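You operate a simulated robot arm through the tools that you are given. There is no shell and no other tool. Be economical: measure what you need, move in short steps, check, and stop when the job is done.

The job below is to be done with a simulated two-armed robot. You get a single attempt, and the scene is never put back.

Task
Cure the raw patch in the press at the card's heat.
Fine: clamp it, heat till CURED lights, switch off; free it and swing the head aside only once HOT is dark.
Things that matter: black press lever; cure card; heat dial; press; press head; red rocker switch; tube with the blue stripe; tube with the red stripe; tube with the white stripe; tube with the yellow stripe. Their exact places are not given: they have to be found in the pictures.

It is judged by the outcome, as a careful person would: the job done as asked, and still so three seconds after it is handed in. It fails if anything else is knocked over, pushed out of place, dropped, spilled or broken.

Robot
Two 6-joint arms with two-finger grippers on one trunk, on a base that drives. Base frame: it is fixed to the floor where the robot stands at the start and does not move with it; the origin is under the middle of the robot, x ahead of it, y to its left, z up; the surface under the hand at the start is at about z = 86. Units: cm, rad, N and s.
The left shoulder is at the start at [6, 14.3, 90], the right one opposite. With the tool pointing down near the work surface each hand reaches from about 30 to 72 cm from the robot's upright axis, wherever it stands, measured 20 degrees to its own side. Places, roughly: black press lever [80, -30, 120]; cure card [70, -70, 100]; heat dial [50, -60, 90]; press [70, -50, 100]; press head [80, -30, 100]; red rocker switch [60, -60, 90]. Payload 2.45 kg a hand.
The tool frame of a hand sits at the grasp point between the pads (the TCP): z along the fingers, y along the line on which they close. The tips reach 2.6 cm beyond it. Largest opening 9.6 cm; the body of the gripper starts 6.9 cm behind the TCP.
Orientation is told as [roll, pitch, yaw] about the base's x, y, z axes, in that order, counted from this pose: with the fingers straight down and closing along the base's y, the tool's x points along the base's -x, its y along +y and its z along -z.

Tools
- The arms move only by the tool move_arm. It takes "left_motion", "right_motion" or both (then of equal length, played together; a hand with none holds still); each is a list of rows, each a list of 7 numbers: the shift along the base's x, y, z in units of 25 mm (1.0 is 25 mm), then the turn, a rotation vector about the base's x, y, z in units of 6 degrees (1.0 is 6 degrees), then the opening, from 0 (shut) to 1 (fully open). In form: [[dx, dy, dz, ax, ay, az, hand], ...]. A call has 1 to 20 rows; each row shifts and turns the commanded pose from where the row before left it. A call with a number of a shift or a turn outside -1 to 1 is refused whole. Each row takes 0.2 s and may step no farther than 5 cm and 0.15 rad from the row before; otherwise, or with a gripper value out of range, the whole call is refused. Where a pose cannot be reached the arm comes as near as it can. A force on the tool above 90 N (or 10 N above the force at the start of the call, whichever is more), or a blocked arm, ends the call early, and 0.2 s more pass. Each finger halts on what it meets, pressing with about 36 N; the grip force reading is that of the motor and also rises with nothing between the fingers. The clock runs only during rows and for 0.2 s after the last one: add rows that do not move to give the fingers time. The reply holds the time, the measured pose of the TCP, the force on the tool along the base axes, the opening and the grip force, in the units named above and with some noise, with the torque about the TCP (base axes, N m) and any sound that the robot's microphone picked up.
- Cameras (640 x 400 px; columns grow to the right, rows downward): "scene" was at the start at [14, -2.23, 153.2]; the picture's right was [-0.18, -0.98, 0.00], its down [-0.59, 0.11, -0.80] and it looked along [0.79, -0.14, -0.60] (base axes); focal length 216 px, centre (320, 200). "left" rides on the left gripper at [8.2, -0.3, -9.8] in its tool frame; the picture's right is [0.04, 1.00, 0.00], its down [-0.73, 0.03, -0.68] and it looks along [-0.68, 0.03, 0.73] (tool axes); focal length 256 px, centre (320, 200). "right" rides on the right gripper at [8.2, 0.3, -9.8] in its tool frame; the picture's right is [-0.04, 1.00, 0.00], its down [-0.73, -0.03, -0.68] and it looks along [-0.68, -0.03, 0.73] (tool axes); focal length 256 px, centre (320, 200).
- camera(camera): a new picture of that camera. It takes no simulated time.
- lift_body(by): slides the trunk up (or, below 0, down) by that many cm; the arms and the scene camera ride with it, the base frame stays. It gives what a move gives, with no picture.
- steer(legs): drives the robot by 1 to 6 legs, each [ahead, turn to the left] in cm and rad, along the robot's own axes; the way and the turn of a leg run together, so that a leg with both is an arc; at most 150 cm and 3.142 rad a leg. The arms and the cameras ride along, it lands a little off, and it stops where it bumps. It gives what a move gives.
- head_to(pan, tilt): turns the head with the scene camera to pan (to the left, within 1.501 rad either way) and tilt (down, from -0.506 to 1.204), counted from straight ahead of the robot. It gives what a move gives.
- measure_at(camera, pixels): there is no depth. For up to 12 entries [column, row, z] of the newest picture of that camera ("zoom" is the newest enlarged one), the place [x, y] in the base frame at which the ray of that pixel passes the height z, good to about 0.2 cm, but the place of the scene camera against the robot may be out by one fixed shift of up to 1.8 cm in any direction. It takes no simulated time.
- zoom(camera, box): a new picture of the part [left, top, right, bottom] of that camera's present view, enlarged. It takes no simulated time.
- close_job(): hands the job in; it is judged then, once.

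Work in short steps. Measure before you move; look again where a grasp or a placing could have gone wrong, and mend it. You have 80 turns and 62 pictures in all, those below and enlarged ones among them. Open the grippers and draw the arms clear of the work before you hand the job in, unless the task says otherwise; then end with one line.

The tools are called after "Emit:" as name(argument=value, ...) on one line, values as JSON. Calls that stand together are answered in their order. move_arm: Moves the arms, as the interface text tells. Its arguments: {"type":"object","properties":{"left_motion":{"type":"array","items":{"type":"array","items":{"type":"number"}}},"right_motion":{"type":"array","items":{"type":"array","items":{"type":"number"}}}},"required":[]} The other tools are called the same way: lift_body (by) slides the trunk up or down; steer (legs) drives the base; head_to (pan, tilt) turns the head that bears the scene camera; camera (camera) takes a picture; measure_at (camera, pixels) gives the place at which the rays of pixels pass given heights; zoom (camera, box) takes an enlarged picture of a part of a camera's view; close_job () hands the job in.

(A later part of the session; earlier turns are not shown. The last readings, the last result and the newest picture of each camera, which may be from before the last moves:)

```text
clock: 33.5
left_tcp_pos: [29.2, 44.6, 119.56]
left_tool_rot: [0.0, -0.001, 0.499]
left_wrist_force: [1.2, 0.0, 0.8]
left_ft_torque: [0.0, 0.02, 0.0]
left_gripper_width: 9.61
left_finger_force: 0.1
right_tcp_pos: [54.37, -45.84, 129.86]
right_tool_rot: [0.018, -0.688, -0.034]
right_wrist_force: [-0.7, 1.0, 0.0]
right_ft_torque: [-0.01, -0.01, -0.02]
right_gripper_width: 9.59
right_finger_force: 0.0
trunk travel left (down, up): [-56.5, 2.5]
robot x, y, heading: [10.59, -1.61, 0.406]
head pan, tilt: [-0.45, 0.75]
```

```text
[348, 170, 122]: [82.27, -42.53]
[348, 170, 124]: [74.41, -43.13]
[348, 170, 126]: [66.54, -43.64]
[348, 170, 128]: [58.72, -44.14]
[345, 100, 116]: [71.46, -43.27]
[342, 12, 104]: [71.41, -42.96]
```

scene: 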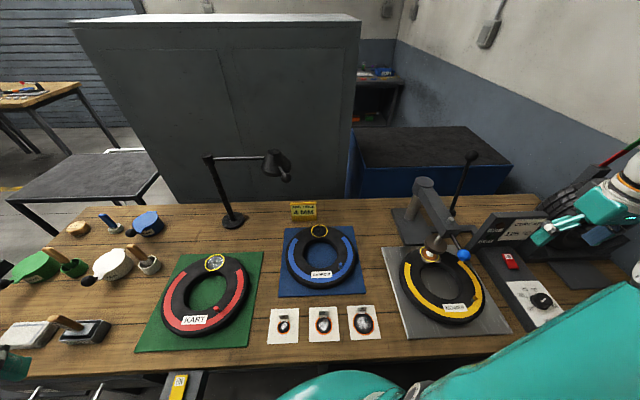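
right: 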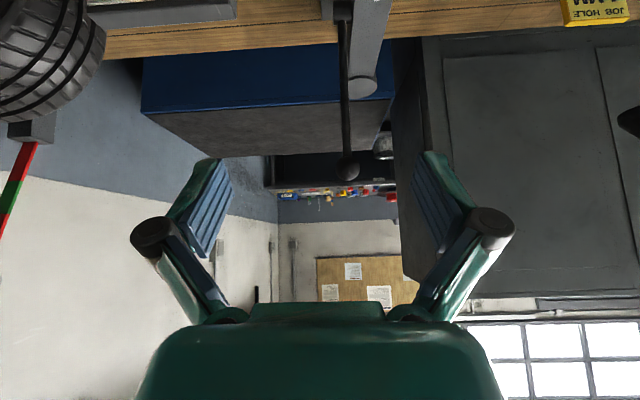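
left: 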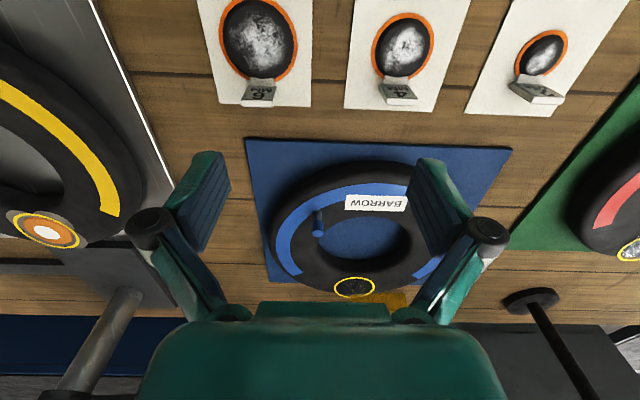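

Both rays meet at about (73.8,-43.2,124.2). I go to a pre-grasp 10 cm back along the tool's axis and then advance.

Emit:
move_arm(right_motion=[[0.87, 0.18, 0.14, 0, 0, 0, 1], [0.87, 0.18, 0.14, 0, 0, 0, 1], [0.87, 0.18, 0.14, 0, 0, 0, 1], [0.87, 0.18, 0.14, 0, 0, 0, 1], [0.87, 0.17, 0.14, 0, 0, 0, 1], [0.87, 0.17, 0.14, 0, 0, 0, 1], [0.635, 0, -0.772, 0, 0, 0, 1], [0.635, 0, -0.772, 0, 0, 0, 1], [0, 0, 0, 0, 0, 0, 1]])

Emit:
camera(camera="right")

```text
clock: 35.5
left_tcp_pos: [29.2, 44.58, 119.65]
left_tool_rot: [-0.001, 0.0, 0.499]
left_wrist_force: [0.4, 0.5, -0.1]
left_ft_torque: [-0.02, -0.03, 0.0]
left_gripper_width: 9.59
left_finger_force: 0.0
right_tcp_pos: [70.59, -43.35, 128.15]
right_tool_rot: [0.019, -0.687, -0.035]
right_wrist_force: [0.7, 0.5, -0.6]
right_ft_torque: [0.0, -0.03, 0.0]
right_gripper_width: 9.62
right_finger_force: 0.0
trunk travel left (down, up): [-56.5, 2.5]
robot x, y, heading: [10.63, -1.87, 0.403]
head pan, tilt: [-0.45, 0.75]
```

```text
26 pictures are left
```

right: 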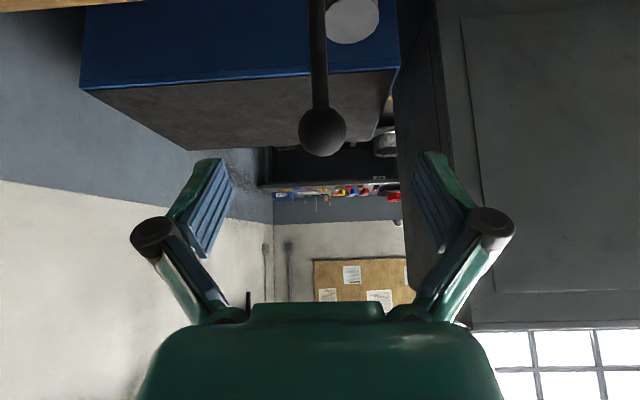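

Ball now at (322,132), well centred. I check its ray once more before the last centimetres.

Emit:
measure_at(camera="right", pixels=[[322, 132, 122], [322, 132, 123], [322, 132, 124], [322, 132, 125]])

```text
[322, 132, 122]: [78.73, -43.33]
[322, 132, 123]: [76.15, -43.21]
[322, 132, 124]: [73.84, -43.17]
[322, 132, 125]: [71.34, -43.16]
```

The ball is at about (73,-43.2,124.3). I advance the remaining 4.5 cm and close on it.

Emit:
move_arm(right_motion=[[0.5, 0.03, -0.77, 0, 0, 0, 1], [0.5, 0.03, -0.77, 0, 0, 0, 1], [0, 0, 0, 0, 0, 0, 1], [0, 0, 0, 0, 0, 0, 0.5], [0, 0, 0, 0, 0, 0, 0.2], [0, 0, 0, 0, 0, 0, 0.2], [0, 0, 0, 0, 0, 0, 0.2], [0, 0, 0, 0, 0, 0, 0.2]])

Emit:
camera(camera="right")

```text
clock: 37.3
left_tcp_pos: [29.28, 44.64, 119.63]
left_tool_rot: [-0.001, -0.001, 0.5]
left_wrist_force: [-0.3, 0.5, 0.8]
left_ft_torque: [0.0, 0.0, -0.01]
left_gripper_width: 9.59
left_finger_force: 0.0
right_tcp_pos: [73.12, -43.22, 124.27]
right_tool_rot: [0.019, -0.685, -0.035]
right_wrist_force: [0.1, 3.5, -1.3]
right_ft_torque: [0.06, -0.04, 0.07]
right_gripper_width: 3.07
right_finger_force: 44.9
trunk travel left (down, up): [-56.5, 2.5]
robot x, y, heading: [10.77, -1.72, 0.405]
head pan, tilt: [-0.45, 0.75]
```

```text
25 pictures are left
```

right: 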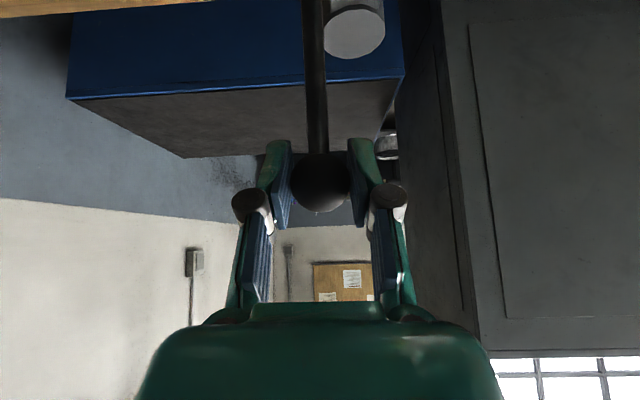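

The lever ball is gripped (3.07). I pull it toward -x over the first 24° of its arc and check.

Emit:
move_arm(right_motion=[[-0.8, 0, 0.04, 0, 0, 0, 0.2], [-0.8, 0, -0.04, 0, 0, 0, 0.2], [-0.784, 0, -0.128, 0, 0, 0, 0.2], [-0.768, 0, -0.204, 0, 0, 0, 0.2]])

```text
clock: 38.3
left_tcp_pos: [29.19, 44.62, 119.62]
left_tool_rot: [-0.002, 0.001, 0.5]
left_wrist_force: [-0.5, 0.7, -0.2]
left_ft_torque: [0.0, 0.0, -0.03]
left_gripper_width: 9.59
left_finger_force: 0.0
right_tcp_pos: [65.17, -43.17, 123.76]
right_tool_rot: [0.014, -0.694, -0.033]
right_wrist_force: [2.0, 0.4, 18.5]
right_ft_torque: [-0.05, -1.11, -0.1]
right_gripper_width: 3.03
right_finger_force: 45.5
trunk travel left (down, up): [-56.5, 2.5]
robot x, y, heading: [10.43, -1.6, 0.404]
head pan, tilt: [-0.45, 0.75]
```

The real hub fits (70.5,104) with radius 20.4. I follow that arc to about 135°.

Emit:
move_arm(right_motion=[[-0.828, 0, -0.136, 0, 0, 0, 0.2], [-0.78, 0, -0.348, 0, 0, 0, 0.2], [-0.744, 0, -0.428, 0, 0, 0, 0.2], [-0.692, 0, -0.504, 0, 0, 0, 0.2], [-0.636, 0, -0.572, 0, 0, 0, 0.2]])

Emit:
zoom(camera="scene", box=[380, 140, 540, 290])

```text
clock: 39.5
left_tcp_pos: [29.26, 44.56, 119.57]
left_tool_rot: [0.001, 0.0, 0.499]
left_wrist_force: [-0.8, 0.7, -0.2]
left_ft_torque: [-0.04, 0.02, -0.04]
left_gripper_width: 9.6
left_finger_force: 0.1
right_tcp_pos: [56.12, -43.01, 118.41]
right_tool_rot: [0.018, -0.687, -0.036]
right_wrist_force: [0.0, 0.0, -0.7]
right_ft_torque: [0.01, 0.02, 0.01]
right_gripper_width: 1.92
right_finger_force: 0.1
trunk travel left (down, up): [-56.5, 2.5]
robot x, y, heading: [10.89, -1.7, 0.406]
head pan, tilt: [-0.45, 0.75]
```

```text
2.67 times, centred on (460, 215) of scene
```

zoom: 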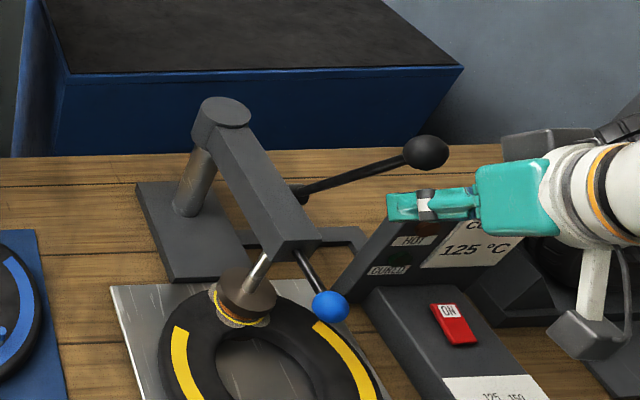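

The ball slipped out; the lever now leans forward, with its ball at scene (499,197), and the pad looks down on the patch. I measure where the ball is.

Emit:
measure_at(camera="scene", pixels=[[499, 197, 116], [499, 197, 118], [499, 197, 120], [499, 197, 122]])

Emit:
camera(camera="right")

```text
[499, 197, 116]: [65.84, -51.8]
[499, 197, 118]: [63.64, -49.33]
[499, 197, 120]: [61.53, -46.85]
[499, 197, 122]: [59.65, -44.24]
```

```text
23 pictures are left
```

right: 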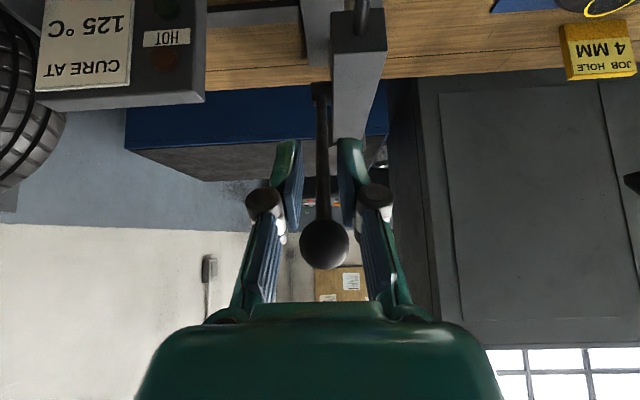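

The lever stopped following at about 121° (the pad met the patch), the ball now near (59.5,-43.3,122). I verify with the right view, intending to push it on with closed fingers from behind.

Emit:
measure_at(camera="right", pixels=[[325, 243, 120], [325, 243, 121], [325, 243, 122], [325, 243, 123]])

Emit:
zoom(camera="scene", box=[410, 220, 490, 280])

```text
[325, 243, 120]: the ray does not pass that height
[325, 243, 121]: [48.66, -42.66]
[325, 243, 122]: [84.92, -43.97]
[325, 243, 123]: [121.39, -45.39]
```

```text
6.67 times, centred on (450, 250) of scene
```

zoom: 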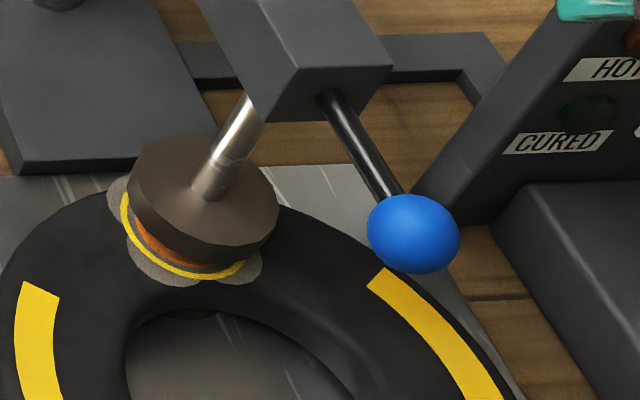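

The ball is at (59.6,-43.2,121.3). I back out, close the fingers, step behind/above the ball and come down to lie behind it.

Emit:
move_arm(right_motion=[[-0.572, 0, 0.695, 0, 0, 0, 0.2], [-0.572, 0, 0.695, 0, 0, 0, 0.2], [-0.572, 0, 0.695, 0, 0, 0, 0], [-0.572, 0, 0.695, 0, 0, 0, 0], [0.63, -0.08, 0.518, 0, 0, 0, 0], [0.63, 0, 0.518, 0, 0, 0, 0], [0.63, 0, 0.518, 0, 0, 0, 0], [0.63, 0, 0.518, 0, 0, 0, 0], [0.508, 0, -0.618, 0, 0, 0, 0], [0.508, 0, -0.618, 0, 0, 0, 0], [0.508, 0, -0.618, 0, 0, 0, 0], [0.508, 0, -0.618, 0, 0, 0, 0], [0, 0, 0, 0, 0, 0, 0]])

Emit:
camera(camera="right")

```text
clock: 42.3
left_tcp_pos: [29.19, 44.49, 119.53]
left_tool_rot: [0.0, -0.002, 0.501]
left_wrist_force: [-1.4, 0.2, 0.2]
left_ft_torque: [0.02, -0.03, -0.02]
left_gripper_width: 9.61
left_finger_force: 0.1
right_tcp_pos: [61.74, -43.32, 124.5]
right_tool_rot: [0.018, -0.687, -0.035]
right_wrist_force: [-0.1, 0.0, -0.3]
right_ft_torque: [0.0, -0.03, 0.03]
right_gripper_width: 0.01
right_finger_force: 28.4
trunk travel left (down, up): [-56.5, 2.5]
robot x, y, heading: [10.55, -1.95, 0.403]
head pan, tilt: [-0.45, 0.75]
```

```text
21 pictures are left
```

right: 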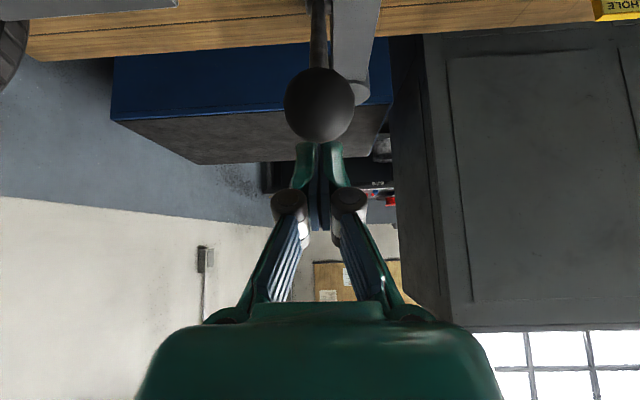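

The closed fingers stand directly behind the ball. I push along the arc by about 18° and read the force.

Emit:
move_arm(right_motion=[[-0.34, 0, -0.28, 0, 0, 0, 0], [-0.7, 0, -0.49, 0, 0, 0, 0], [-0.648, 0, -0.56, 0, 0, 0, 0], [-0.584, 0, -0.624, 0, 0, 0, 0]])

Emit:
camera(camera="right")

```text
clock: 43.3
left_tcp_pos: [29.27, 44.52, 119.63]
left_tool_rot: [0.001, 0.0, 0.5]
left_wrist_force: [-0.5, 0.6, 0.6]
left_ft_torque: [0.02, -0.02, -0.03]
left_gripper_width: 9.6
left_finger_force: 0.1
right_tcp_pos: [56.12, -43.32, 119.56]
right_tool_rot: [0.019, -0.686, -0.034]
right_wrist_force: [0.0, -0.2, 0.2]
right_ft_torque: [-0.01, 0.01, 0.01]
right_gripper_width: 0.0
right_finger_force: 28.5
trunk travel left (down, up): [-56.5, 2.5]
robot x, y, heading: [10.69, -1.78, 0.406]
head pan, tilt: [-0.45, 0.75]
```

```text
20 pictures are left
```

right: 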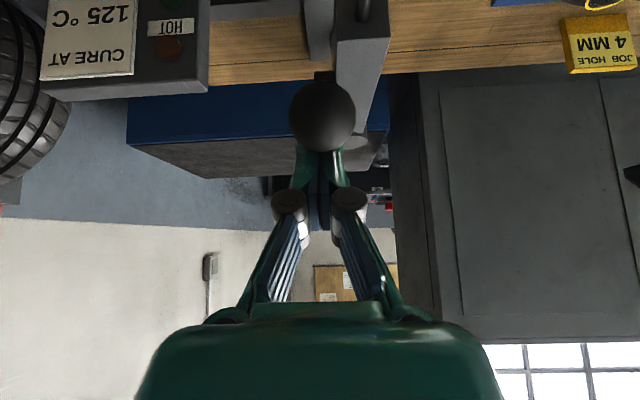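

The lever yields with little force and the ball stays ahead of the fingers. I continue the arc by 18° more.

Emit:
move_arm(right_motion=[[-0.512, 0, -0.684, 0, 0, 0, 0], [-0.444, 0, -0.736, 0, 0, 0, 0], [-0.36, 0, -0.776, 0, 0, 0, 0], [0, 0, 0, 0, 0, 0, 0]])

Emit:
zoom(camera="scene", box=[390, 150, 530, 280])

```text
clock: 44.1
left_tcp_pos: [29.16, 44.43, 119.61]
left_tool_rot: [0.0, 0.0, 0.501]
left_wrist_force: [0.7, -0.5, 0.9]
left_ft_torque: [0.1, -0.04, 0.02]
left_gripper_width: 9.61
left_finger_force: 0.0
right_tcp_pos: [54.21, -43.84, 116.81]
right_tool_rot: [-0.005, -0.742, -0.026]
right_wrist_force: [17.3, 8.1, 17.2]
right_ft_torque: [0.28, -0.35, -0.03]
right_gripper_width: 0.0
right_finger_force: 27.9
trunk travel left (down, up): [-56.5, 2.5]
robot x, y, heading: [10.65, -1.71, 0.406]
head pan, tilt: [-0.45, 0.75]
stopped in row 3 (right hand): the force on the tool passed its limit at 106 N (the readings are from after the stop); the commanded pose is now the measured one
```

```text
3.08 times, centred on (460, 215) of scene
```

zoom: 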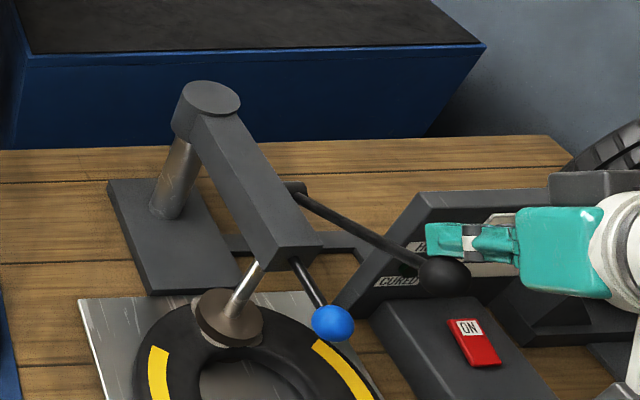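

The pad now covers the patch and the lever hit resistance (106 N), so it is likely at its stop. I measure the ball angle.

Emit:
measure_at(camera="scene", pixels=[[500.6, 240.3, 110], [500.6, 240.3, 112], [500.6, 240.3, 114], [500.6, 240.3, 116]])

Emit:
camera(camera="right")

```text
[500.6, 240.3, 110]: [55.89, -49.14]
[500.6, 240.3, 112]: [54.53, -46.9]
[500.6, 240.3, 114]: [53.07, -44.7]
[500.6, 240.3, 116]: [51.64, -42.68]
```

```text
18 pictures are left
```

right: 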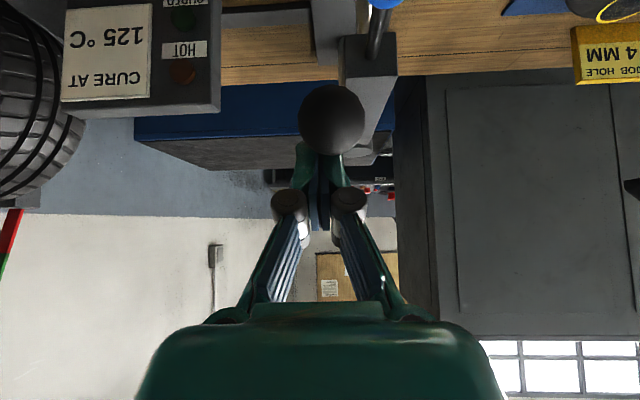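

Ball at ≈150° (turned about 65°). I push once more gently along the tangent to make sure it is at the end stop.

Emit:
move_arm(right_motion=[[-0.25, 0, -0.35, 0, 0, 0, 0], [-0.2, 0, -0.35, 0, 0, 0, 0], [-0.2, 0, -0.35, 0, 0, 0, 0]])

Emit:
zoom(camera="scene", box=[390, 150, 530, 280])

```text
clock: 44.7
left_tcp_pos: [29.31, 44.57, 119.6]
left_tool_rot: [0.001, 0.0, 0.499]
left_wrist_force: [-0.6, -0.6, 0.1]
left_ft_torque: [0.04, -0.04, -0.01]
left_gripper_width: 9.6
left_finger_force: 0.0
right_tcp_pos: [54.06, -43.88, 116.82]
right_tool_rot: [-0.014, -0.781, -0.027]
right_wrist_force: [24.3, 11.9, 14.4]
right_ft_torque: [0.36, -0.57, -0.06]
right_gripper_width: 0.01
right_finger_force: 28.8
trunk travel left (down, up): [-56.5, 2.5]
robot x, y, heading: [10.85, -1.4, 0.41]
head pan, tilt: [-0.45, 0.75]
stopped in row 2 (right hand): the force on the tool passed its limit at 97 N (the readings are from after the stop); the commanded pose is now the measured one
```

```text
3.08 times, centred on (460, 215) of scene
```

zoom: 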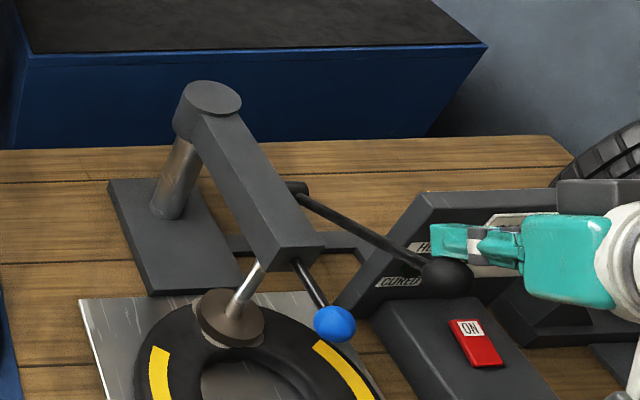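

The lever is at its stop. I back the hand off, straighten it and move over the dial area for a close look.

Emit:
move_arm(right_motion=[[0.6, 0, 0.5, 0, 0, 0, 0], [0.6, 0, 0.5, 0, 0, 0, 0], [-0.6, 0, 0.7, 0, 0, 0, 0], [-0.6, 0, 0.7, 0, 0, 0, 0], [-0.6, 0, 0.7, 0, 0, 0, 0], [-0.6, 0, 0.7, 0, 0, 0, 0], [-0.6, -0.9, 0, 0, 0.93, 0, 0], [-0.6, -0.9, 0, 0, 0.93, 0, 0], [-0.6, -0.9, -0.9, 0, 0.93, 0, 0], [-0.6, -0.9, -0.9, 0, 0.93, 0, 0], [-0.6, -0.9, -0.9, 0, 0.93, 0, 0], [-0.6, -0.9, -0.9, 0, 0.93, 0, 0], [-0.6, -0.9, -0.9, 0, 0.93, 0, 0.5], [-0.6, -0.9, -0.9, 0, 0.93, 0, 1], [0, 0, -0.9, 0, 0, 0, 1], [0, 0, 0, 0, 0, 0, 1]])

Emit:
camera(camera="right")

Emit:
zoom(camera="scene", box=[390, 150, 590, 330])

```text
clock: 48.1
left_tcp_pos: [29.22, 44.49, 119.69]
left_tool_rot: [0.002, -0.002, 0.5]
left_wrist_force: [0.8, 0.0, -1.2]
left_ft_torque: [-0.03, -0.01, 0.02]
left_gripper_width: 9.62
left_finger_force: 0.1
right_tcp_pos: [38.71, -62.18, 110.28]
right_tool_rot: [-0.039, 0.005, -0.018]
right_wrist_force: [-0.2, 0.2, -0.2]
right_ft_torque: [-0.01, 0.0, -0.01]
right_gripper_width: 9.6
right_finger_force: 0.0
trunk travel left (down, up): [-56.5, 2.5]
robot x, y, heading: [10.6, -1.78, 0.407]
head pan, tilt: [-0.45, 0.75]
```

```text
16 pictures are left
```

right: 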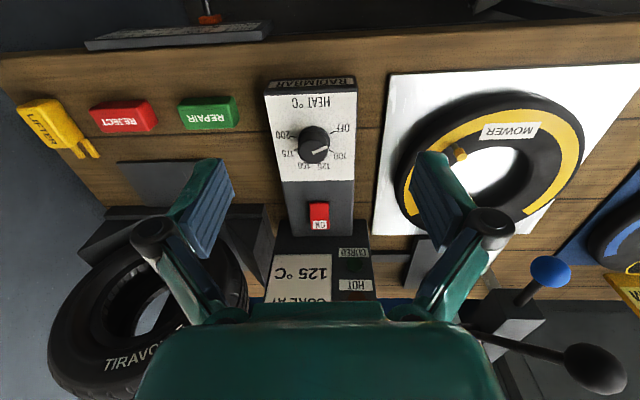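

```text
2.22 times, centred on (490, 240) of scene
```

zoom: 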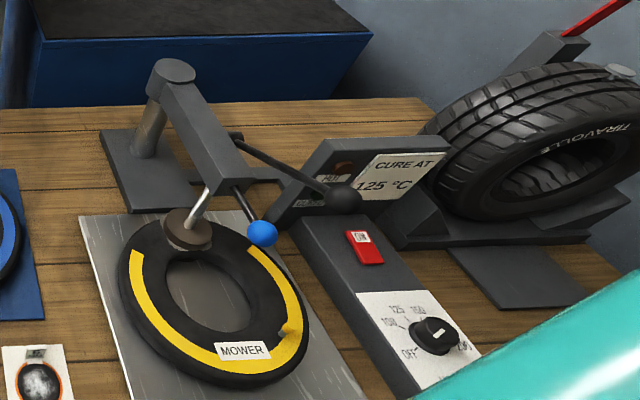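

The clamp holds. I zoom the dial in the right view.

Emit:
zoom(camera="right", box=[260, 75, 370, 235])

```text
2.50 times, centred on (315, 155) of right
```

zoom: 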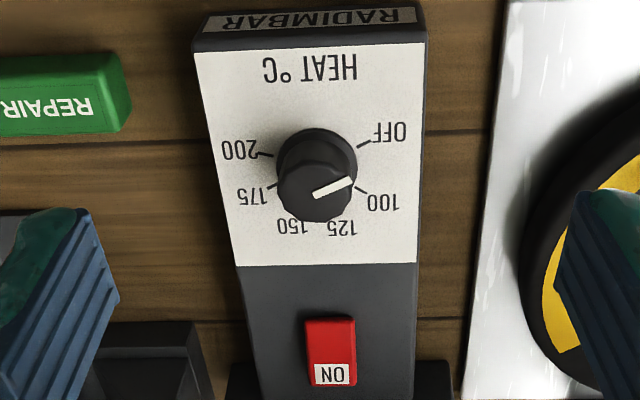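

I measure ticks and centre on the panel plane from the zoom.

Emit:
measure_at(camera="zoom", pixels=[[365, 144, 90.5], [361, 190, 90.5], [342, 216, 90.5], [304, 219, 90.5], [271, 186, 90.5], [265, 155, 90.5], [314, 190, 93.5], [315, 194, 93.5], [352, 180, 93.5], [335, 345, 92], [330, 325, 92], [236, 265, 90.5]])

```text
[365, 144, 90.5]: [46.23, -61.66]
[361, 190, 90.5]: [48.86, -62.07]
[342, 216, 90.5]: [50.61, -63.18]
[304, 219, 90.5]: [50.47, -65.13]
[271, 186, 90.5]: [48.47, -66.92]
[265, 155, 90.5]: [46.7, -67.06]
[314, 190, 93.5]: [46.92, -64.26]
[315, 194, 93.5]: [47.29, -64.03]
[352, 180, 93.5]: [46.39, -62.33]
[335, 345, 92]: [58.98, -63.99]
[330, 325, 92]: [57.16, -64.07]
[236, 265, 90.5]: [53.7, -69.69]
```

Ticks give a dial centre of (47.4,-64.3); OFF at ~117° and 125 at ~20° (measured from +x toward +y), i.e. a turn of about -97°. I pre-turn the hand +48° and come down over the knob.

Emit:
move_arm(right_motion=[[0.43, -0.105, 0, 0.37, 0, 0, 1], [0.43, -0.105, -0.4, 0, 0, 1, 1], [0.43, -0.105, -0.4, 0, 0, 1, 1], [0.43, -0.105, -0.4, 0, 0, 1, 1], [0.43, -0.105, -0.4, 0, 0, 1, 0.8], [0.43, -0.105, -0.4, 0, 0, 1, 0.7], [0.43, -0.105, -0.4, 0, 0, 1, 0.7], [0.43, -0.105, -0.4, 0, 0, 1, 0.7], [0, 0, -0.8, 0, 0, 1, 0.7], [0, 0, -0.8, 0, 0, 0, 0.7], [0, 0, -0.7, 0, 0, 0, 0.7], [0, 0, -0.6, 0, 0, 0, 0.7], [0, 0, 0, 0, 0, 0, 0.7]])

Emit:
camera(camera="right")

```text
clock: 50.9
left_tcp_pos: [29.34, 44.71, 119.69]
left_tool_rot: [-0.001, 0.0, 0.5]
left_wrist_force: [-0.1, -0.2, 0.5]
left_ft_torque: [0.01, 0.0, 0.0]
left_gripper_width: 9.61
left_finger_force: 0.0
right_tcp_pos: [47.26, -64.28, 95.99]
right_tool_rot: [0.0, 0.007, 0.817]
right_wrist_force: [-0.5, 0.2, -0.6]
right_ft_torque: [-0.01, 0.0, 0.03]
right_gripper_width: 6.71
right_finger_force: 0.3
trunk travel left (down, up): [-56.5, 2.5]
robot x, y, heading: [10.62, -1.8, 0.403]
head pan, tilt: [-0.45, 0.75]
```

```text
13 pictures are left
```

right: 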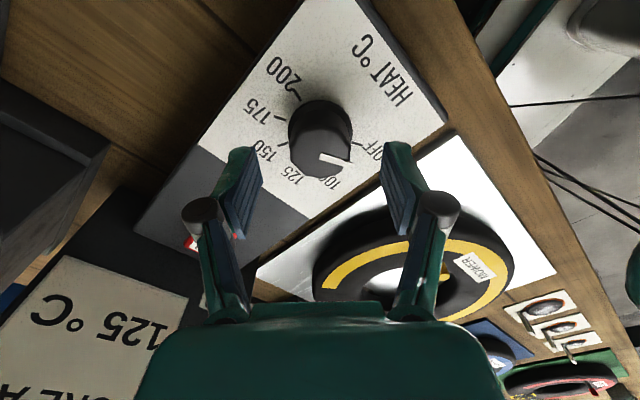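

I re-measure label directions here for the angle, then descend.

Emit:
measure_at(camera="right", pixels=[[358, 144, 90.5], [369, 151, 90.5], [334, 184, 90.5], [298, 177, 90.5], [264, 150, 90.5], [278, 119, 90.5], [295, 98, 90.5], [320, 152, 93.3], [320, 115, 93.3], [348, 159, 93.3]])

```text
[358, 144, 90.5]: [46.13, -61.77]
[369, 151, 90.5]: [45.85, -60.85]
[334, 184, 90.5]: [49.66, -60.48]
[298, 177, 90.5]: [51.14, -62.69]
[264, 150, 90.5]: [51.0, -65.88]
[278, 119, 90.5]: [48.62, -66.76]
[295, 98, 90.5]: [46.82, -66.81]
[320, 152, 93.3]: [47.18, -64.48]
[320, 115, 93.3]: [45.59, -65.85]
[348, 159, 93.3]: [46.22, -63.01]
```

The 125 mark is at ~19–22°, so ≈ -97°. I descend 2.5 cm and grip the knob.

Emit:
move_arm(right_motion=[[0.03, 0, -0.5, 0, 0, 0, 0.7], [0, 0, -0.5, 0, 0, 0, 0.7], [0, 0, 0, 0, 0, 0, 0.4], [0, 0, 0, 0, 0, 0, 0], [0, 0, 0, 0, 0, 0, 0], [0, 0, 0, 0, 0, 0, 0]])

```text
clock: 52.3
left_tcp_pos: [29.24, 44.54, 119.72]
left_tool_rot: [0.001, 0.001, 0.499]
left_wrist_force: [0.3, -1.2, 0.3]
left_ft_torque: [0.0, -0.01, -0.01]
left_gripper_width: 9.63
left_finger_force: 0.1
right_tcp_pos: [47.31, -64.11, 93.6]
right_tool_rot: [0.001, 0.008, 0.818]
right_wrist_force: [-3.9, 4.0, -2.3]
right_ft_torque: [0.04, 0.23, -0.06]
right_gripper_width: 3.63
right_finger_force: 44.7
trunk travel left (down, up): [-56.5, 2.5]
robot x, y, heading: [10.96, -1.82, 0.406]
head pan, tilt: [-0.45, 0.75]
```

Knob gripped (3.63 wide). I turn it by -97°.

Emit:
move_arm(right_motion=[[0, 0, 0, 0, 0, -1, 0], [0, 0, 0, 0, 0, -1, 0], [0, 0, 0, 0, 0, -1, 0], [0, 0, 0, 0, 0, -1, 0], [0, 0, 0, 0, 0, -1, 0], [0, 0, 0, 0, 0, -1, 0], [0, 0, 0, 0, 0, -1, 0], [0, 0, 0, 0, 0, -1, 0], [0, 0, 0, 0, 0, -1, 0], [0, 0, 0, 0, 0, -1, 0], [0, 0, 0, 0, 0, -1, 0], [0, 0, 0, 0, 0, -1, 0], [0, 0, 0, 0, 0, -1, 0], [0, 0, 0, 0, 0, -1, 0], [0, 0, 0, 0, 0, -1, 0], [0, 0, 0, 0, 0, -1, 0], [0, 0, 0, 0, 0, -0.17, 0], [0, 0, 0, 0, 0, 0, 0]])

```text
clock: 56.1
left_tcp_pos: [29.21, 44.39, 119.82]
left_tool_rot: [0.0, -0.002, 0.499]
left_wrist_force: [-0.9, -0.1, 0.8]
left_ft_torque: [0.02, -0.02, 0.0]
left_gripper_width: 9.6
left_finger_force: 0.1
right_tcp_pos: [47.28, -64.56, 93.64]
right_tool_rot: [0.001, 0.005, -0.875]
right_wrist_force: [-0.8, -20.0, 12.7]
right_ft_torque: [0.15, 0.65, 0.02]
right_gripper_width: 3.65
right_finger_force: 45.1
trunk travel left (down, up): [-56.5, 2.5]
robot x, y, heading: [10.59, -1.73, 0.406]
head pan, tilt: [-0.45, 0.75]
```

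Turned to -0.875 rad. I open, rise and back off a little, turning the hand back to yaw 0, and look at the pointer.

Emit:
move_arm(right_motion=[[0, 0, 0, 0, 0, 0, 0.6], [0, 0, 0, 0, 0, 0, 0.7], [0, 0, 0, 0, 0, 0, 0.7], [0, 0, 1, 0, 0, 0, 0.7], [0, 0, 1, 0, 0, 1, 0.7], [-0.3, 0, 1, 0, 0, 1, 0.7], [-0.3, 0, 0.5, 0, 0, 1, 0.7], [-0.3, 0, 0.5, 0, 0, 1, 0.7], [-0.3, 0, 0, 0, 0, 1, 0.7], [0, 0, 0, 0, 0, 1, 0.7], [0, 0, 0, 0, 0, 1, 0.7], [0, 0, 0, 0, 0, 1, 0.7], [0, 0, 0, 0, 0, 0.35, 0.7], [0, 0, 0, 0, 0, 0, 0.7]])

Emit:
zoom(camera="right", box=[220, 40, 420, 240])

```text
clock: 59.1
left_tcp_pos: [29.33, 44.68, 119.67]
left_tool_rot: [-0.001, 0.001, 0.499]
left_wrist_force: [-0.7, -0.3, 0.3]
left_ft_torque: [0.0, 0.01, 0.0]
left_gripper_width: 9.62
left_finger_force: 0.0
right_tcp_pos: [44.34, -64.24, 103.57]
right_tool_rot: [-0.001, 0.007, -0.001]
right_wrist_force: [-0.3, 0.0, -0.3]
right_ft_torque: [0.0, -0.01, 0.03]
right_gripper_width: 6.71
right_finger_force: 0.1
trunk travel left (down, up): [-56.5, 2.5]
robot x, y, heading: [10.61, -1.63, 0.404]
head pan, tilt: [-0.45, 0.75]
```

```text
2.00 times, centred on (320, 140) of right
```

zoom: 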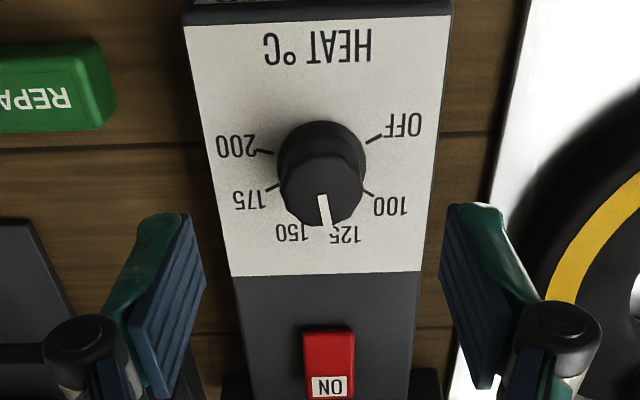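

The pointer now points at the 125 label. I verify the angles by measurement.

Emit:
measure_at(camera="zoom", pixels=[[322, 196, 93.3], [332, 229, 93.3], [345, 235, 90.5], [293, 233, 90.5], [391, 206, 90.5], [250, 199, 90.5], [368, 193, 90.5], [272, 186, 90.5], [375, 138, 90.5], [265, 152, 90.5], [330, 345, 92], [330, 386, 91.5]])

```text
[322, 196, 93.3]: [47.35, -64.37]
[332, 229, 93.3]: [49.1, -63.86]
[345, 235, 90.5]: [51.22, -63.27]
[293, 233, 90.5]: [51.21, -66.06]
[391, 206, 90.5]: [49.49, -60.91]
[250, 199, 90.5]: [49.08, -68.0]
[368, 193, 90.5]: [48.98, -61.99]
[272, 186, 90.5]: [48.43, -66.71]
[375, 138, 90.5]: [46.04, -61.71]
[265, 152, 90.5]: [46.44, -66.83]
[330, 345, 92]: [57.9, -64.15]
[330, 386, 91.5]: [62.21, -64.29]
```

The pointer is at 16.2°, the 125 mark ≈15.5°: set. Now I close the hand and move over the ON end of the rocker near (61.2,-64.2).

Emit:
move_arm(right_motion=[[0.96, 0, 0, 0, 0, 0, 0.3], [0.96, 0, 0, 0, 0, 0, 0], [0.96, 0, 0, 0, 0, 0, 0], [0.96, 0, 0, 0, 0, 0, 0], [0.96, 0, 0, 0, 0, 0, 0], [0.96, 0, 0, 0, 0, 0, 0], [0.9, 0, 0, 0, 0, 0, 0], [0, 0, -0.7, 0, 0, 0, 0], [0, 0, -0.7, 0, 0, 0, 0], [0, 0, 0, 0, 0, 0, 0]])

Emit:
camera(camera="right")

```text
clock: 61.3
left_tcp_pos: [29.24, 44.63, 119.56]
left_tool_rot: [0.001, -0.002, 0.499]
left_wrist_force: [0.5, 0.7, -0.2]
left_ft_torque: [0.01, 0.0, 0.0]
left_gripper_width: 9.6
left_finger_force: 0.0
right_tcp_pos: [61.08, -64.21, 100.12]
right_tool_rot: [0.0, 0.009, -0.003]
right_wrist_force: [0.1, 0.3, -0.1]
right_ft_torque: [0.0, 0.01, -0.01]
right_gripper_width: 0.02
right_finger_force: 28.5
trunk travel left (down, up): [-56.5, 2.5]
robot x, y, heading: [10.59, -1.71, 0.407]
head pan, tilt: [-0.45, 0.75]
```

```text
11 pictures are left
```

right: 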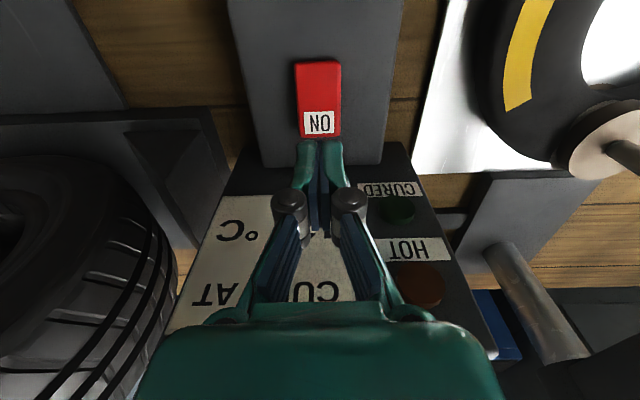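

The tips are just past the ON label (319,123). I measure the rocker precisely before pressing.

Emit:
measure_at(camera="right", pixels=[[319, 123, 92], [319, 123, 91.5], [320, 138, 91.5], [316, 62, 92], [320, 166, 90.5]])

```text
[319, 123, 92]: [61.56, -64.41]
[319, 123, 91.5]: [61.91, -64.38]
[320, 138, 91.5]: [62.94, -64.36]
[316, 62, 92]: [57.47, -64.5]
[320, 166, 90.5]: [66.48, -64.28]
```

Pressing straight down at x≈61.1: first to just above contact, in small steps.

Emit:
move_arm(right_motion=[[0.08, -0.05, -0.8, 0, 0, 0, 0], [0, 0, -0.8, 0, 0, 0, 0], [0, 0, -0.4, 0, 0, 0, 0], [0, 0, -0.2, 0, 0, 0, 0], [0, 0, 0, 0, 0, 0, 0]])

```text
clock: 62.5
left_tcp_pos: [29.28, 44.6, 119.72]
left_tool_rot: [0.0, 0.0, 0.5]
left_wrist_force: [-0.3, -0.5, -0.1]
left_ft_torque: [0.04, -0.01, -0.03]
left_gripper_width: 9.58
left_finger_force: 0.2
right_tcp_pos: [61.21, -64.32, 94.62]
right_tool_rot: [0.0, 0.007, 0.001]
right_wrist_force: [0.5, -0.1, 0.9]
right_ft_torque: [-0.01, 0.0, 0.01]
right_gripper_width: 0.62
right_finger_force: 28.2
trunk travel left (down, up): [-56.5, 2.5]
robot x, y, heading: [10.61, -1.74, 0.401]
head pan, tilt: [-0.45, 0.75]
```

Near contact (tips at z≈92). I press a further 0.75 cm in small steps.

Emit:
move_arm(right_motion=[[0, 0, -0.1, 0, 0, 0, 0], [0, 0, -0.1, 0, 0, 0, 0], [0, 0, -0.1, 0, 0, 0, 0], [0, 0, 0, 0, 0, 0, 0]])

Emit:
zoom(camera="right", box=[230, 40, 450, 320])

```text
clock: 63.5
left_tcp_pos: [29.15, 44.76, 119.75]
left_tool_rot: [-0.003, 0.001, 0.5]
left_wrist_force: [-0.2, 0.2, 0.0]
left_ft_torque: [0.0, -0.03, -0.04]
left_gripper_width: 9.63
left_finger_force: 0.1
right_tcp_pos: [61.32, -64.31, 94.34]
right_tool_rot: [-0.009, 0.003, -0.002]
right_wrist_force: [3.4, -3.4, 30.9]
right_ft_torque: [0.0, 0.21, 0.07]
right_gripper_width: 0.62
right_finger_force: 28.4
trunk travel left (down, up): [-56.5, 2.5]
robot x, y, heading: [10.81, -1.63, 0.402]
head pan, tilt: [-0.45, 0.75]
```

```text
1.43 times, centred on (340, 180) of right
```

zoom: 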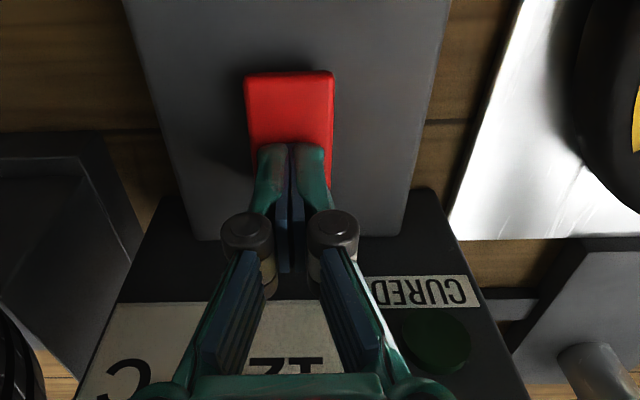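

Pressed with 31 N. I raise the hand 5 cm and let a little time pass, then look at the lamps.

Emit:
move_arm(right_motion=[[0, 0, 1, 0, 0, 0, 0], [0, 0, 1, 0, 0, 0, 0], [-1, 0, 0.8, 0, 0, 0, 0], [-1, 0, 0, 0, 0, 0, 0], [-0.2, 0, 0, 0, 0, 0, 0], [0, 0, 0, 0, 0, 0, 0], [0, 0, 0, 0, 0, 0, 0], [0, 0, 0, 0, 0, 0, 0], [0, 0, 0, 0, 0, 0, 0], [0, 0, 0, 0, 0, 0, 0], [0, 0, 0, 0, 0, 0, 0], [0, 0, 0, 0, 0, 0, 0], [0, 0, 0, 0, 0, 0, 0], [0, 0, 0, 0, 0, 0, 0], [0, 0, 0, 0, 0, 0, 0]])

Emit:
camera(camera="right")

```text
clock: 66.7
left_tcp_pos: [29.32, 44.52, 119.65]
left_tool_rot: [-0.002, 0.0, 0.499]
left_wrist_force: [0.4, 0.2, 0.2]
left_ft_torque: [0.01, -0.01, -0.03]
left_gripper_width: 9.61
left_finger_force: 0.0
right_tcp_pos: [55.73, -64.37, 100.88]
right_tool_rot: [0.0, 0.007, 0.001]
right_wrist_force: [-0.8, 0.4, 0.2]
right_ft_torque: [0.03, 0.0, -0.04]
right_gripper_width: 0.03
right_finger_force: 29.1
trunk travel left (down, up): [-56.5, 2.5]
robot x, y, heading: [10.38, -1.83, 0.405]
head pan, tilt: [-0.45, 0.75]
```

```text
9 pictures are left
```

right: 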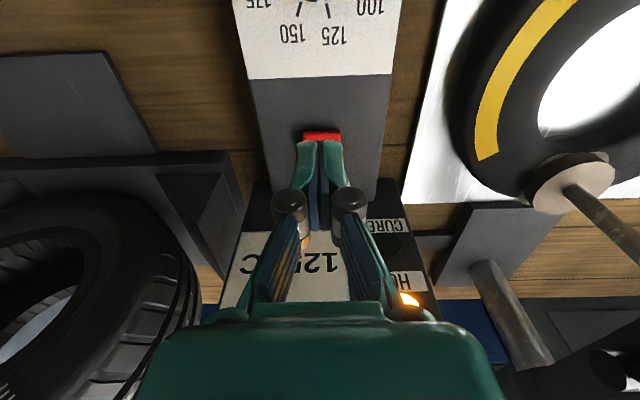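

HOT is lit (408,298); CURED at (392,245) still dark. I place the hand above the OFF end (x≈57.9) and wait 4 s.

Emit:
move_arm(right_motion=[[0.87, 0, 0, 0, 0, 0, 0], [0, 0, 0, 0, 0, 0, 0], [0, 0, 0, 0, 0, 0, 0], [0, 0, 0, 0, 0, 0, 0], [0, 0, 0, 0, 0, 0, 0], [0, 0, 0, 0, 0, 0, 0], [0, 0, 0, 0, 0, 0, 0], [0, 0, 0, 0, 0, 0, 0], [0, 0, 0, 0, 0, 0, 0], [0, 0, 0, 0, 0, 0, 0], [0, 0, 0, 0, 0, 0, 0], [0, 0, 0, 0, 0, 0, 0], [0, 0, 0, 0, 0, 0, 0], [0, 0, 0, 0, 0, 0, 0], [0, 0, 0, 0, 0, 0, 0], [0, 0, 0, 0, 0, 0, 0], [0, 0, 0, 0, 0, 0, 0], [0, 0, 0, 0, 0, 0, 0]])

Emit:
camera(camera="right")

```text
clock: 70.5
left_tcp_pos: [29.31, 44.59, 119.65]
left_tool_rot: [-0.001, 0.0, 0.499]
left_wrist_force: [0.1, 0.6, 0.4]
left_ft_torque: [0.0, -0.02, -0.05]
left_gripper_width: 9.59
left_finger_force: 0.1
right_tcp_pos: [57.94, -64.3, 100.68]
right_tool_rot: [0.0, 0.008, 0.001]
right_wrist_force: [-0.1, 0.3, 0.6]
right_ft_torque: [0.02, -0.02, -0.02]
right_gripper_width: 0.0
right_finger_force: 28.9
trunk travel left (down, up): [-56.5, 2.5]
robot x, y, heading: [10.83, -1.42, 0.406]
head pan, tilt: [-0.45, 0.75]
```

```text
8 pictures are left
```

right: 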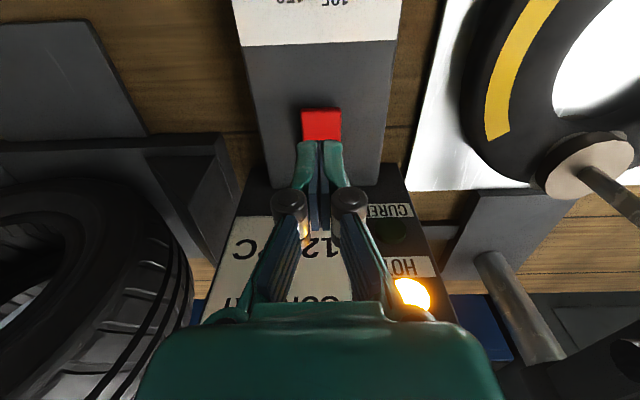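

CURED (395,232) is still dark. I wait 4 s more.

Emit:
move_arm(right_motion=[[0, 0, 0, 0, 0, 0, 0], [0, 0, 0, 0, 0, 0, 0], [0, 0, 0, 0, 0, 0, 0], [0, 0, 0, 0, 0, 0, 0], [0, 0, 0, 0, 0, 0, 0], [0, 0, 0, 0, 0, 0, 0], [0, 0, 0, 0, 0, 0, 0], [0, 0, 0, 0, 0, 0, 0], [0, 0, 0, 0, 0, 0, 0], [0, 0, 0, 0, 0, 0, 0], [0, 0, 0, 0, 0, 0, 0], [0, 0, 0, 0, 0, 0, 0], [0, 0, 0, 0, 0, 0, 0], [0, 0, 0, 0, 0, 0, 0], [0, 0, 0, 0, 0, 0, 0], [0, 0, 0, 0, 0, 0, 0], [0, 0, 0, 0, 0, 0, 0], [0, 0, 0, 0, 0, 0, 0], [0, 0, 0, 0, 0, 0, 0], [0, 0, 0, 0, 0, 0, 0]])

Emit:
zoom(camera="right", box=[350, 180, 450, 320])

```text
clock: 74.7
left_tcp_pos: [29.22, 44.64, 119.58]
left_tool_rot: [0.001, 0.001, 0.499]
left_wrist_force: [-0.9, -0.4, 1.3]
left_ft_torque: [0.02, -0.03, -0.05]
left_gripper_width: 9.59
left_finger_force: 0.0
right_tcp_pos: [57.99, -64.24, 100.72]
right_tool_rot: [0.0, 0.008, 0.001]
right_wrist_force: [-0.4, 0.0, 0.2]
right_ft_torque: [-0.01, -0.02, 0.0]
right_gripper_width: 0.0
right_finger_force: 28.5
trunk travel left (down, up): [-56.5, 2.5]
robot x, y, heading: [10.56, -1.86, 0.411]
head pan, tilt: [-0.45, 0.75]
```

```text
2.86 times, centred on (400, 250) of right
```

zoom: 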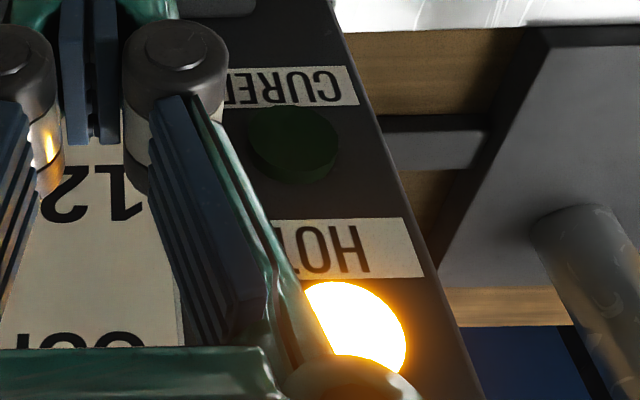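

Still not cured after ~11 s. I wait another 4 s, then look.

Emit:
move_arm(right_motion=[[0, 0, 0, 0, 0, 0, 0], [0, 0, 0, 0, 0, 0, 0], [0, 0, 0, 0, 0, 0, 0], [0, 0, 0, 0, 0, 0, 0], [0, 0, 0, 0, 0, 0, 0], [0, 0, 0, 0, 0, 0, 0], [0, 0, 0, 0, 0, 0, 0], [0, 0, 0, 0, 0, 0, 0], [0, 0, 0, 0, 0, 0, 0], [0, 0, 0, 0, 0, 0, 0], [0, 0, 0, 0, 0, 0, 0], [0, 0, 0, 0, 0, 0, 0], [0, 0, 0, 0, 0, 0, 0], [0, 0, 0, 0, 0, 0, 0], [0, 0, 0, 0, 0, 0, 0], [0, 0, 0, 0, 0, 0, 0], [0, 0, 0, 0, 0, 0, 0], [0, 0, 0, 0, 0, 0, 0], [0, 0, 0, 0, 0, 0, 0], [0, 0, 0, 0, 0, 0, 0]])

Emit:
zoom(camera="right", box=[350, 180, 450, 320])

```text
clock: 78.9
left_tcp_pos: [29.19, 44.59, 119.61]
left_tool_rot: [0.001, -0.001, 0.501]
left_wrist_force: [0.3, -0.8, 0.5]
left_ft_torque: [-0.03, -0.04, -0.01]
left_gripper_width: 9.59
left_finger_force: 0.2
right_tcp_pos: [57.88, -64.38, 100.76]
right_tool_rot: [-0.002, 0.009, 0.002]
right_wrist_force: [-0.1, -0.5, 0.4]
right_ft_torque: [-0.02, -0.05, -0.02]
right_gripper_width: 0.0
right_finger_force: 28.9
trunk travel left (down, up): [-56.5, 2.5]
robot x, y, heading: [10.66, -1.87, 0.411]
head pan, tilt: [-0.45, 0.75]
```

```text
2.86 times, centred on (400, 250) of right
```

zoom: 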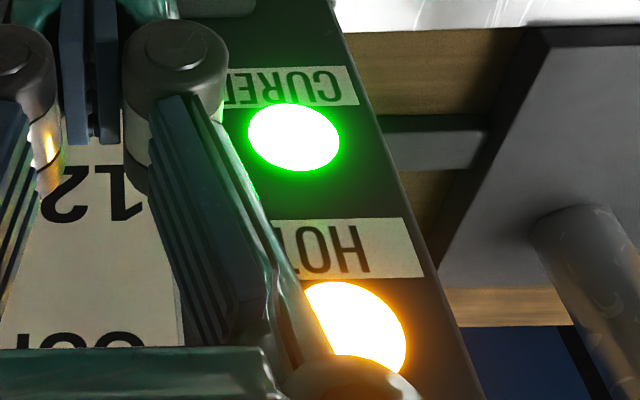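

CURED is lit. I press the OFF end at once.

Emit:
move_arm(right_motion=[[0, 0, -1, 0, 0, 0, 0], [0, 0, -1, 0, 0, 0, 0], [0, 0, -0.35, 0, 0, 0, 0], [0, 0, -0.15, 0, 0, 0, 0], [0, 0, -0.1, 0, 0, 0, 0], [0, 0, -0.1, 0, 0, 0, 0], [0, 0, 0, 0, 0, 0, 0]])

```text
clock: 80.5
left_tcp_pos: [29.19, 44.49, 119.67]
left_tool_rot: [0.0, -0.001, 0.499]
left_wrist_force: [0.8, 0.1, 0.2]
left_ft_torque: [0.0, 0.03, 0.01]
left_gripper_width: 9.61
left_finger_force: 0.0
right_tcp_pos: [57.99, -64.36, 94.05]
right_tool_rot: [-0.003, 0.008, -0.001]
right_wrist_force: [-0.1, 0.1, 6.5]
right_ft_torque: [0.0, -0.12, -0.02]
right_gripper_width: 0.61
right_finger_force: 28.6
trunk travel left (down, up): [-56.5, 2.5]
robot x, y, heading: [10.54, -1.91, 0.403]
head pan, tilt: [-0.45, 0.75]
```

Only 6.5 N; I press a little further, then rise to where the lamps are seen.

Emit:
move_arm(right_motion=[[0, 0, -0.1, 0, 0, 0, 0], [0, 0, -0.1, 0, 0, 0, 0], [0, 0, 0, 0, 0, 0, 0]])

Emit:
move_arm(right_motion=[[0, 0, 1, 0, 0, 0, 0], [0, 0, 1, 0, 0, 0, 0], [-1, 0, 0.6, 0, 0, 0, 0], [-1, 0, 0, 0, 0, 0, 0], [0, 0, 0, 0, 0, 0, 0]])

Emit:
camera(camera="right")

```text
clock: 81.3
left_tcp_pos: [29.19, 44.76, 119.59]
left_tool_rot: [-0.004, -0.001, 0.499]
left_wrist_force: [-0.1, -0.4, 0.0]
left_ft_torque: [-0.02, 0.02, 0.01]
left_gripper_width: 9.59
left_finger_force: 0.0
right_tcp_pos: [57.88, -64.32, 94.12]
right_tool_rot: [-0.009, 0.001, -0.002]
right_wrist_force: [4.1, -4.3, 31.8]
right_ft_torque: [-0.05, -0.45, -0.03]
right_gripper_width: 0.64
right_finger_force: 28.1
trunk travel left (down, up): [-56.5, 2.5]
robot x, y, heading: [10.39, -1.7, 0.402]
head pan, tilt: [-0.45, 0.75]
```

```text
clock: 82.5
left_tcp_pos: [29.41, 44.57, 119.6]
left_tool_rot: [0.0, 0.0, 0.499]
left_wrist_force: [0.4, -0.6, -0.2]
left_ft_torque: [0.01, 0.01, 0.01]
left_gripper_width: 9.61
left_finger_force: 0.1
right_tcp_pos: [53.1, -64.22, 99.97]
right_tool_rot: [0.0, 0.008, 0.001]
right_wrist_force: [0.5, 0.8, 0.8]
right_ft_torque: [0.02, -0.01, -0.01]
right_gripper_width: 0.0
right_finger_force: 28.7
trunk travel left (down, up): [-56.5, 2.5]
robot x, y, heading: [10.49, -1.62, 0.407]
head pan, tilt: [-0.45, 0.75]
```

```text
5 pictures are left
```

right: 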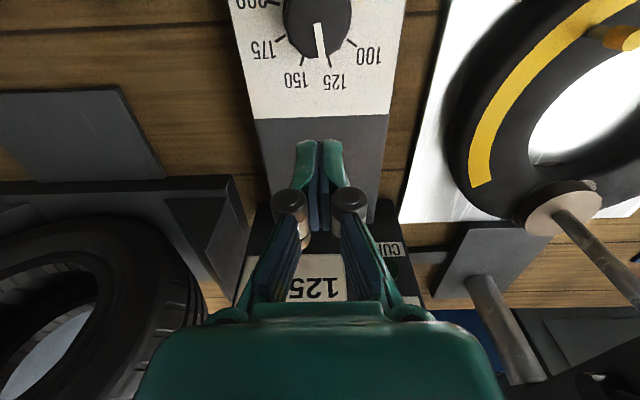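

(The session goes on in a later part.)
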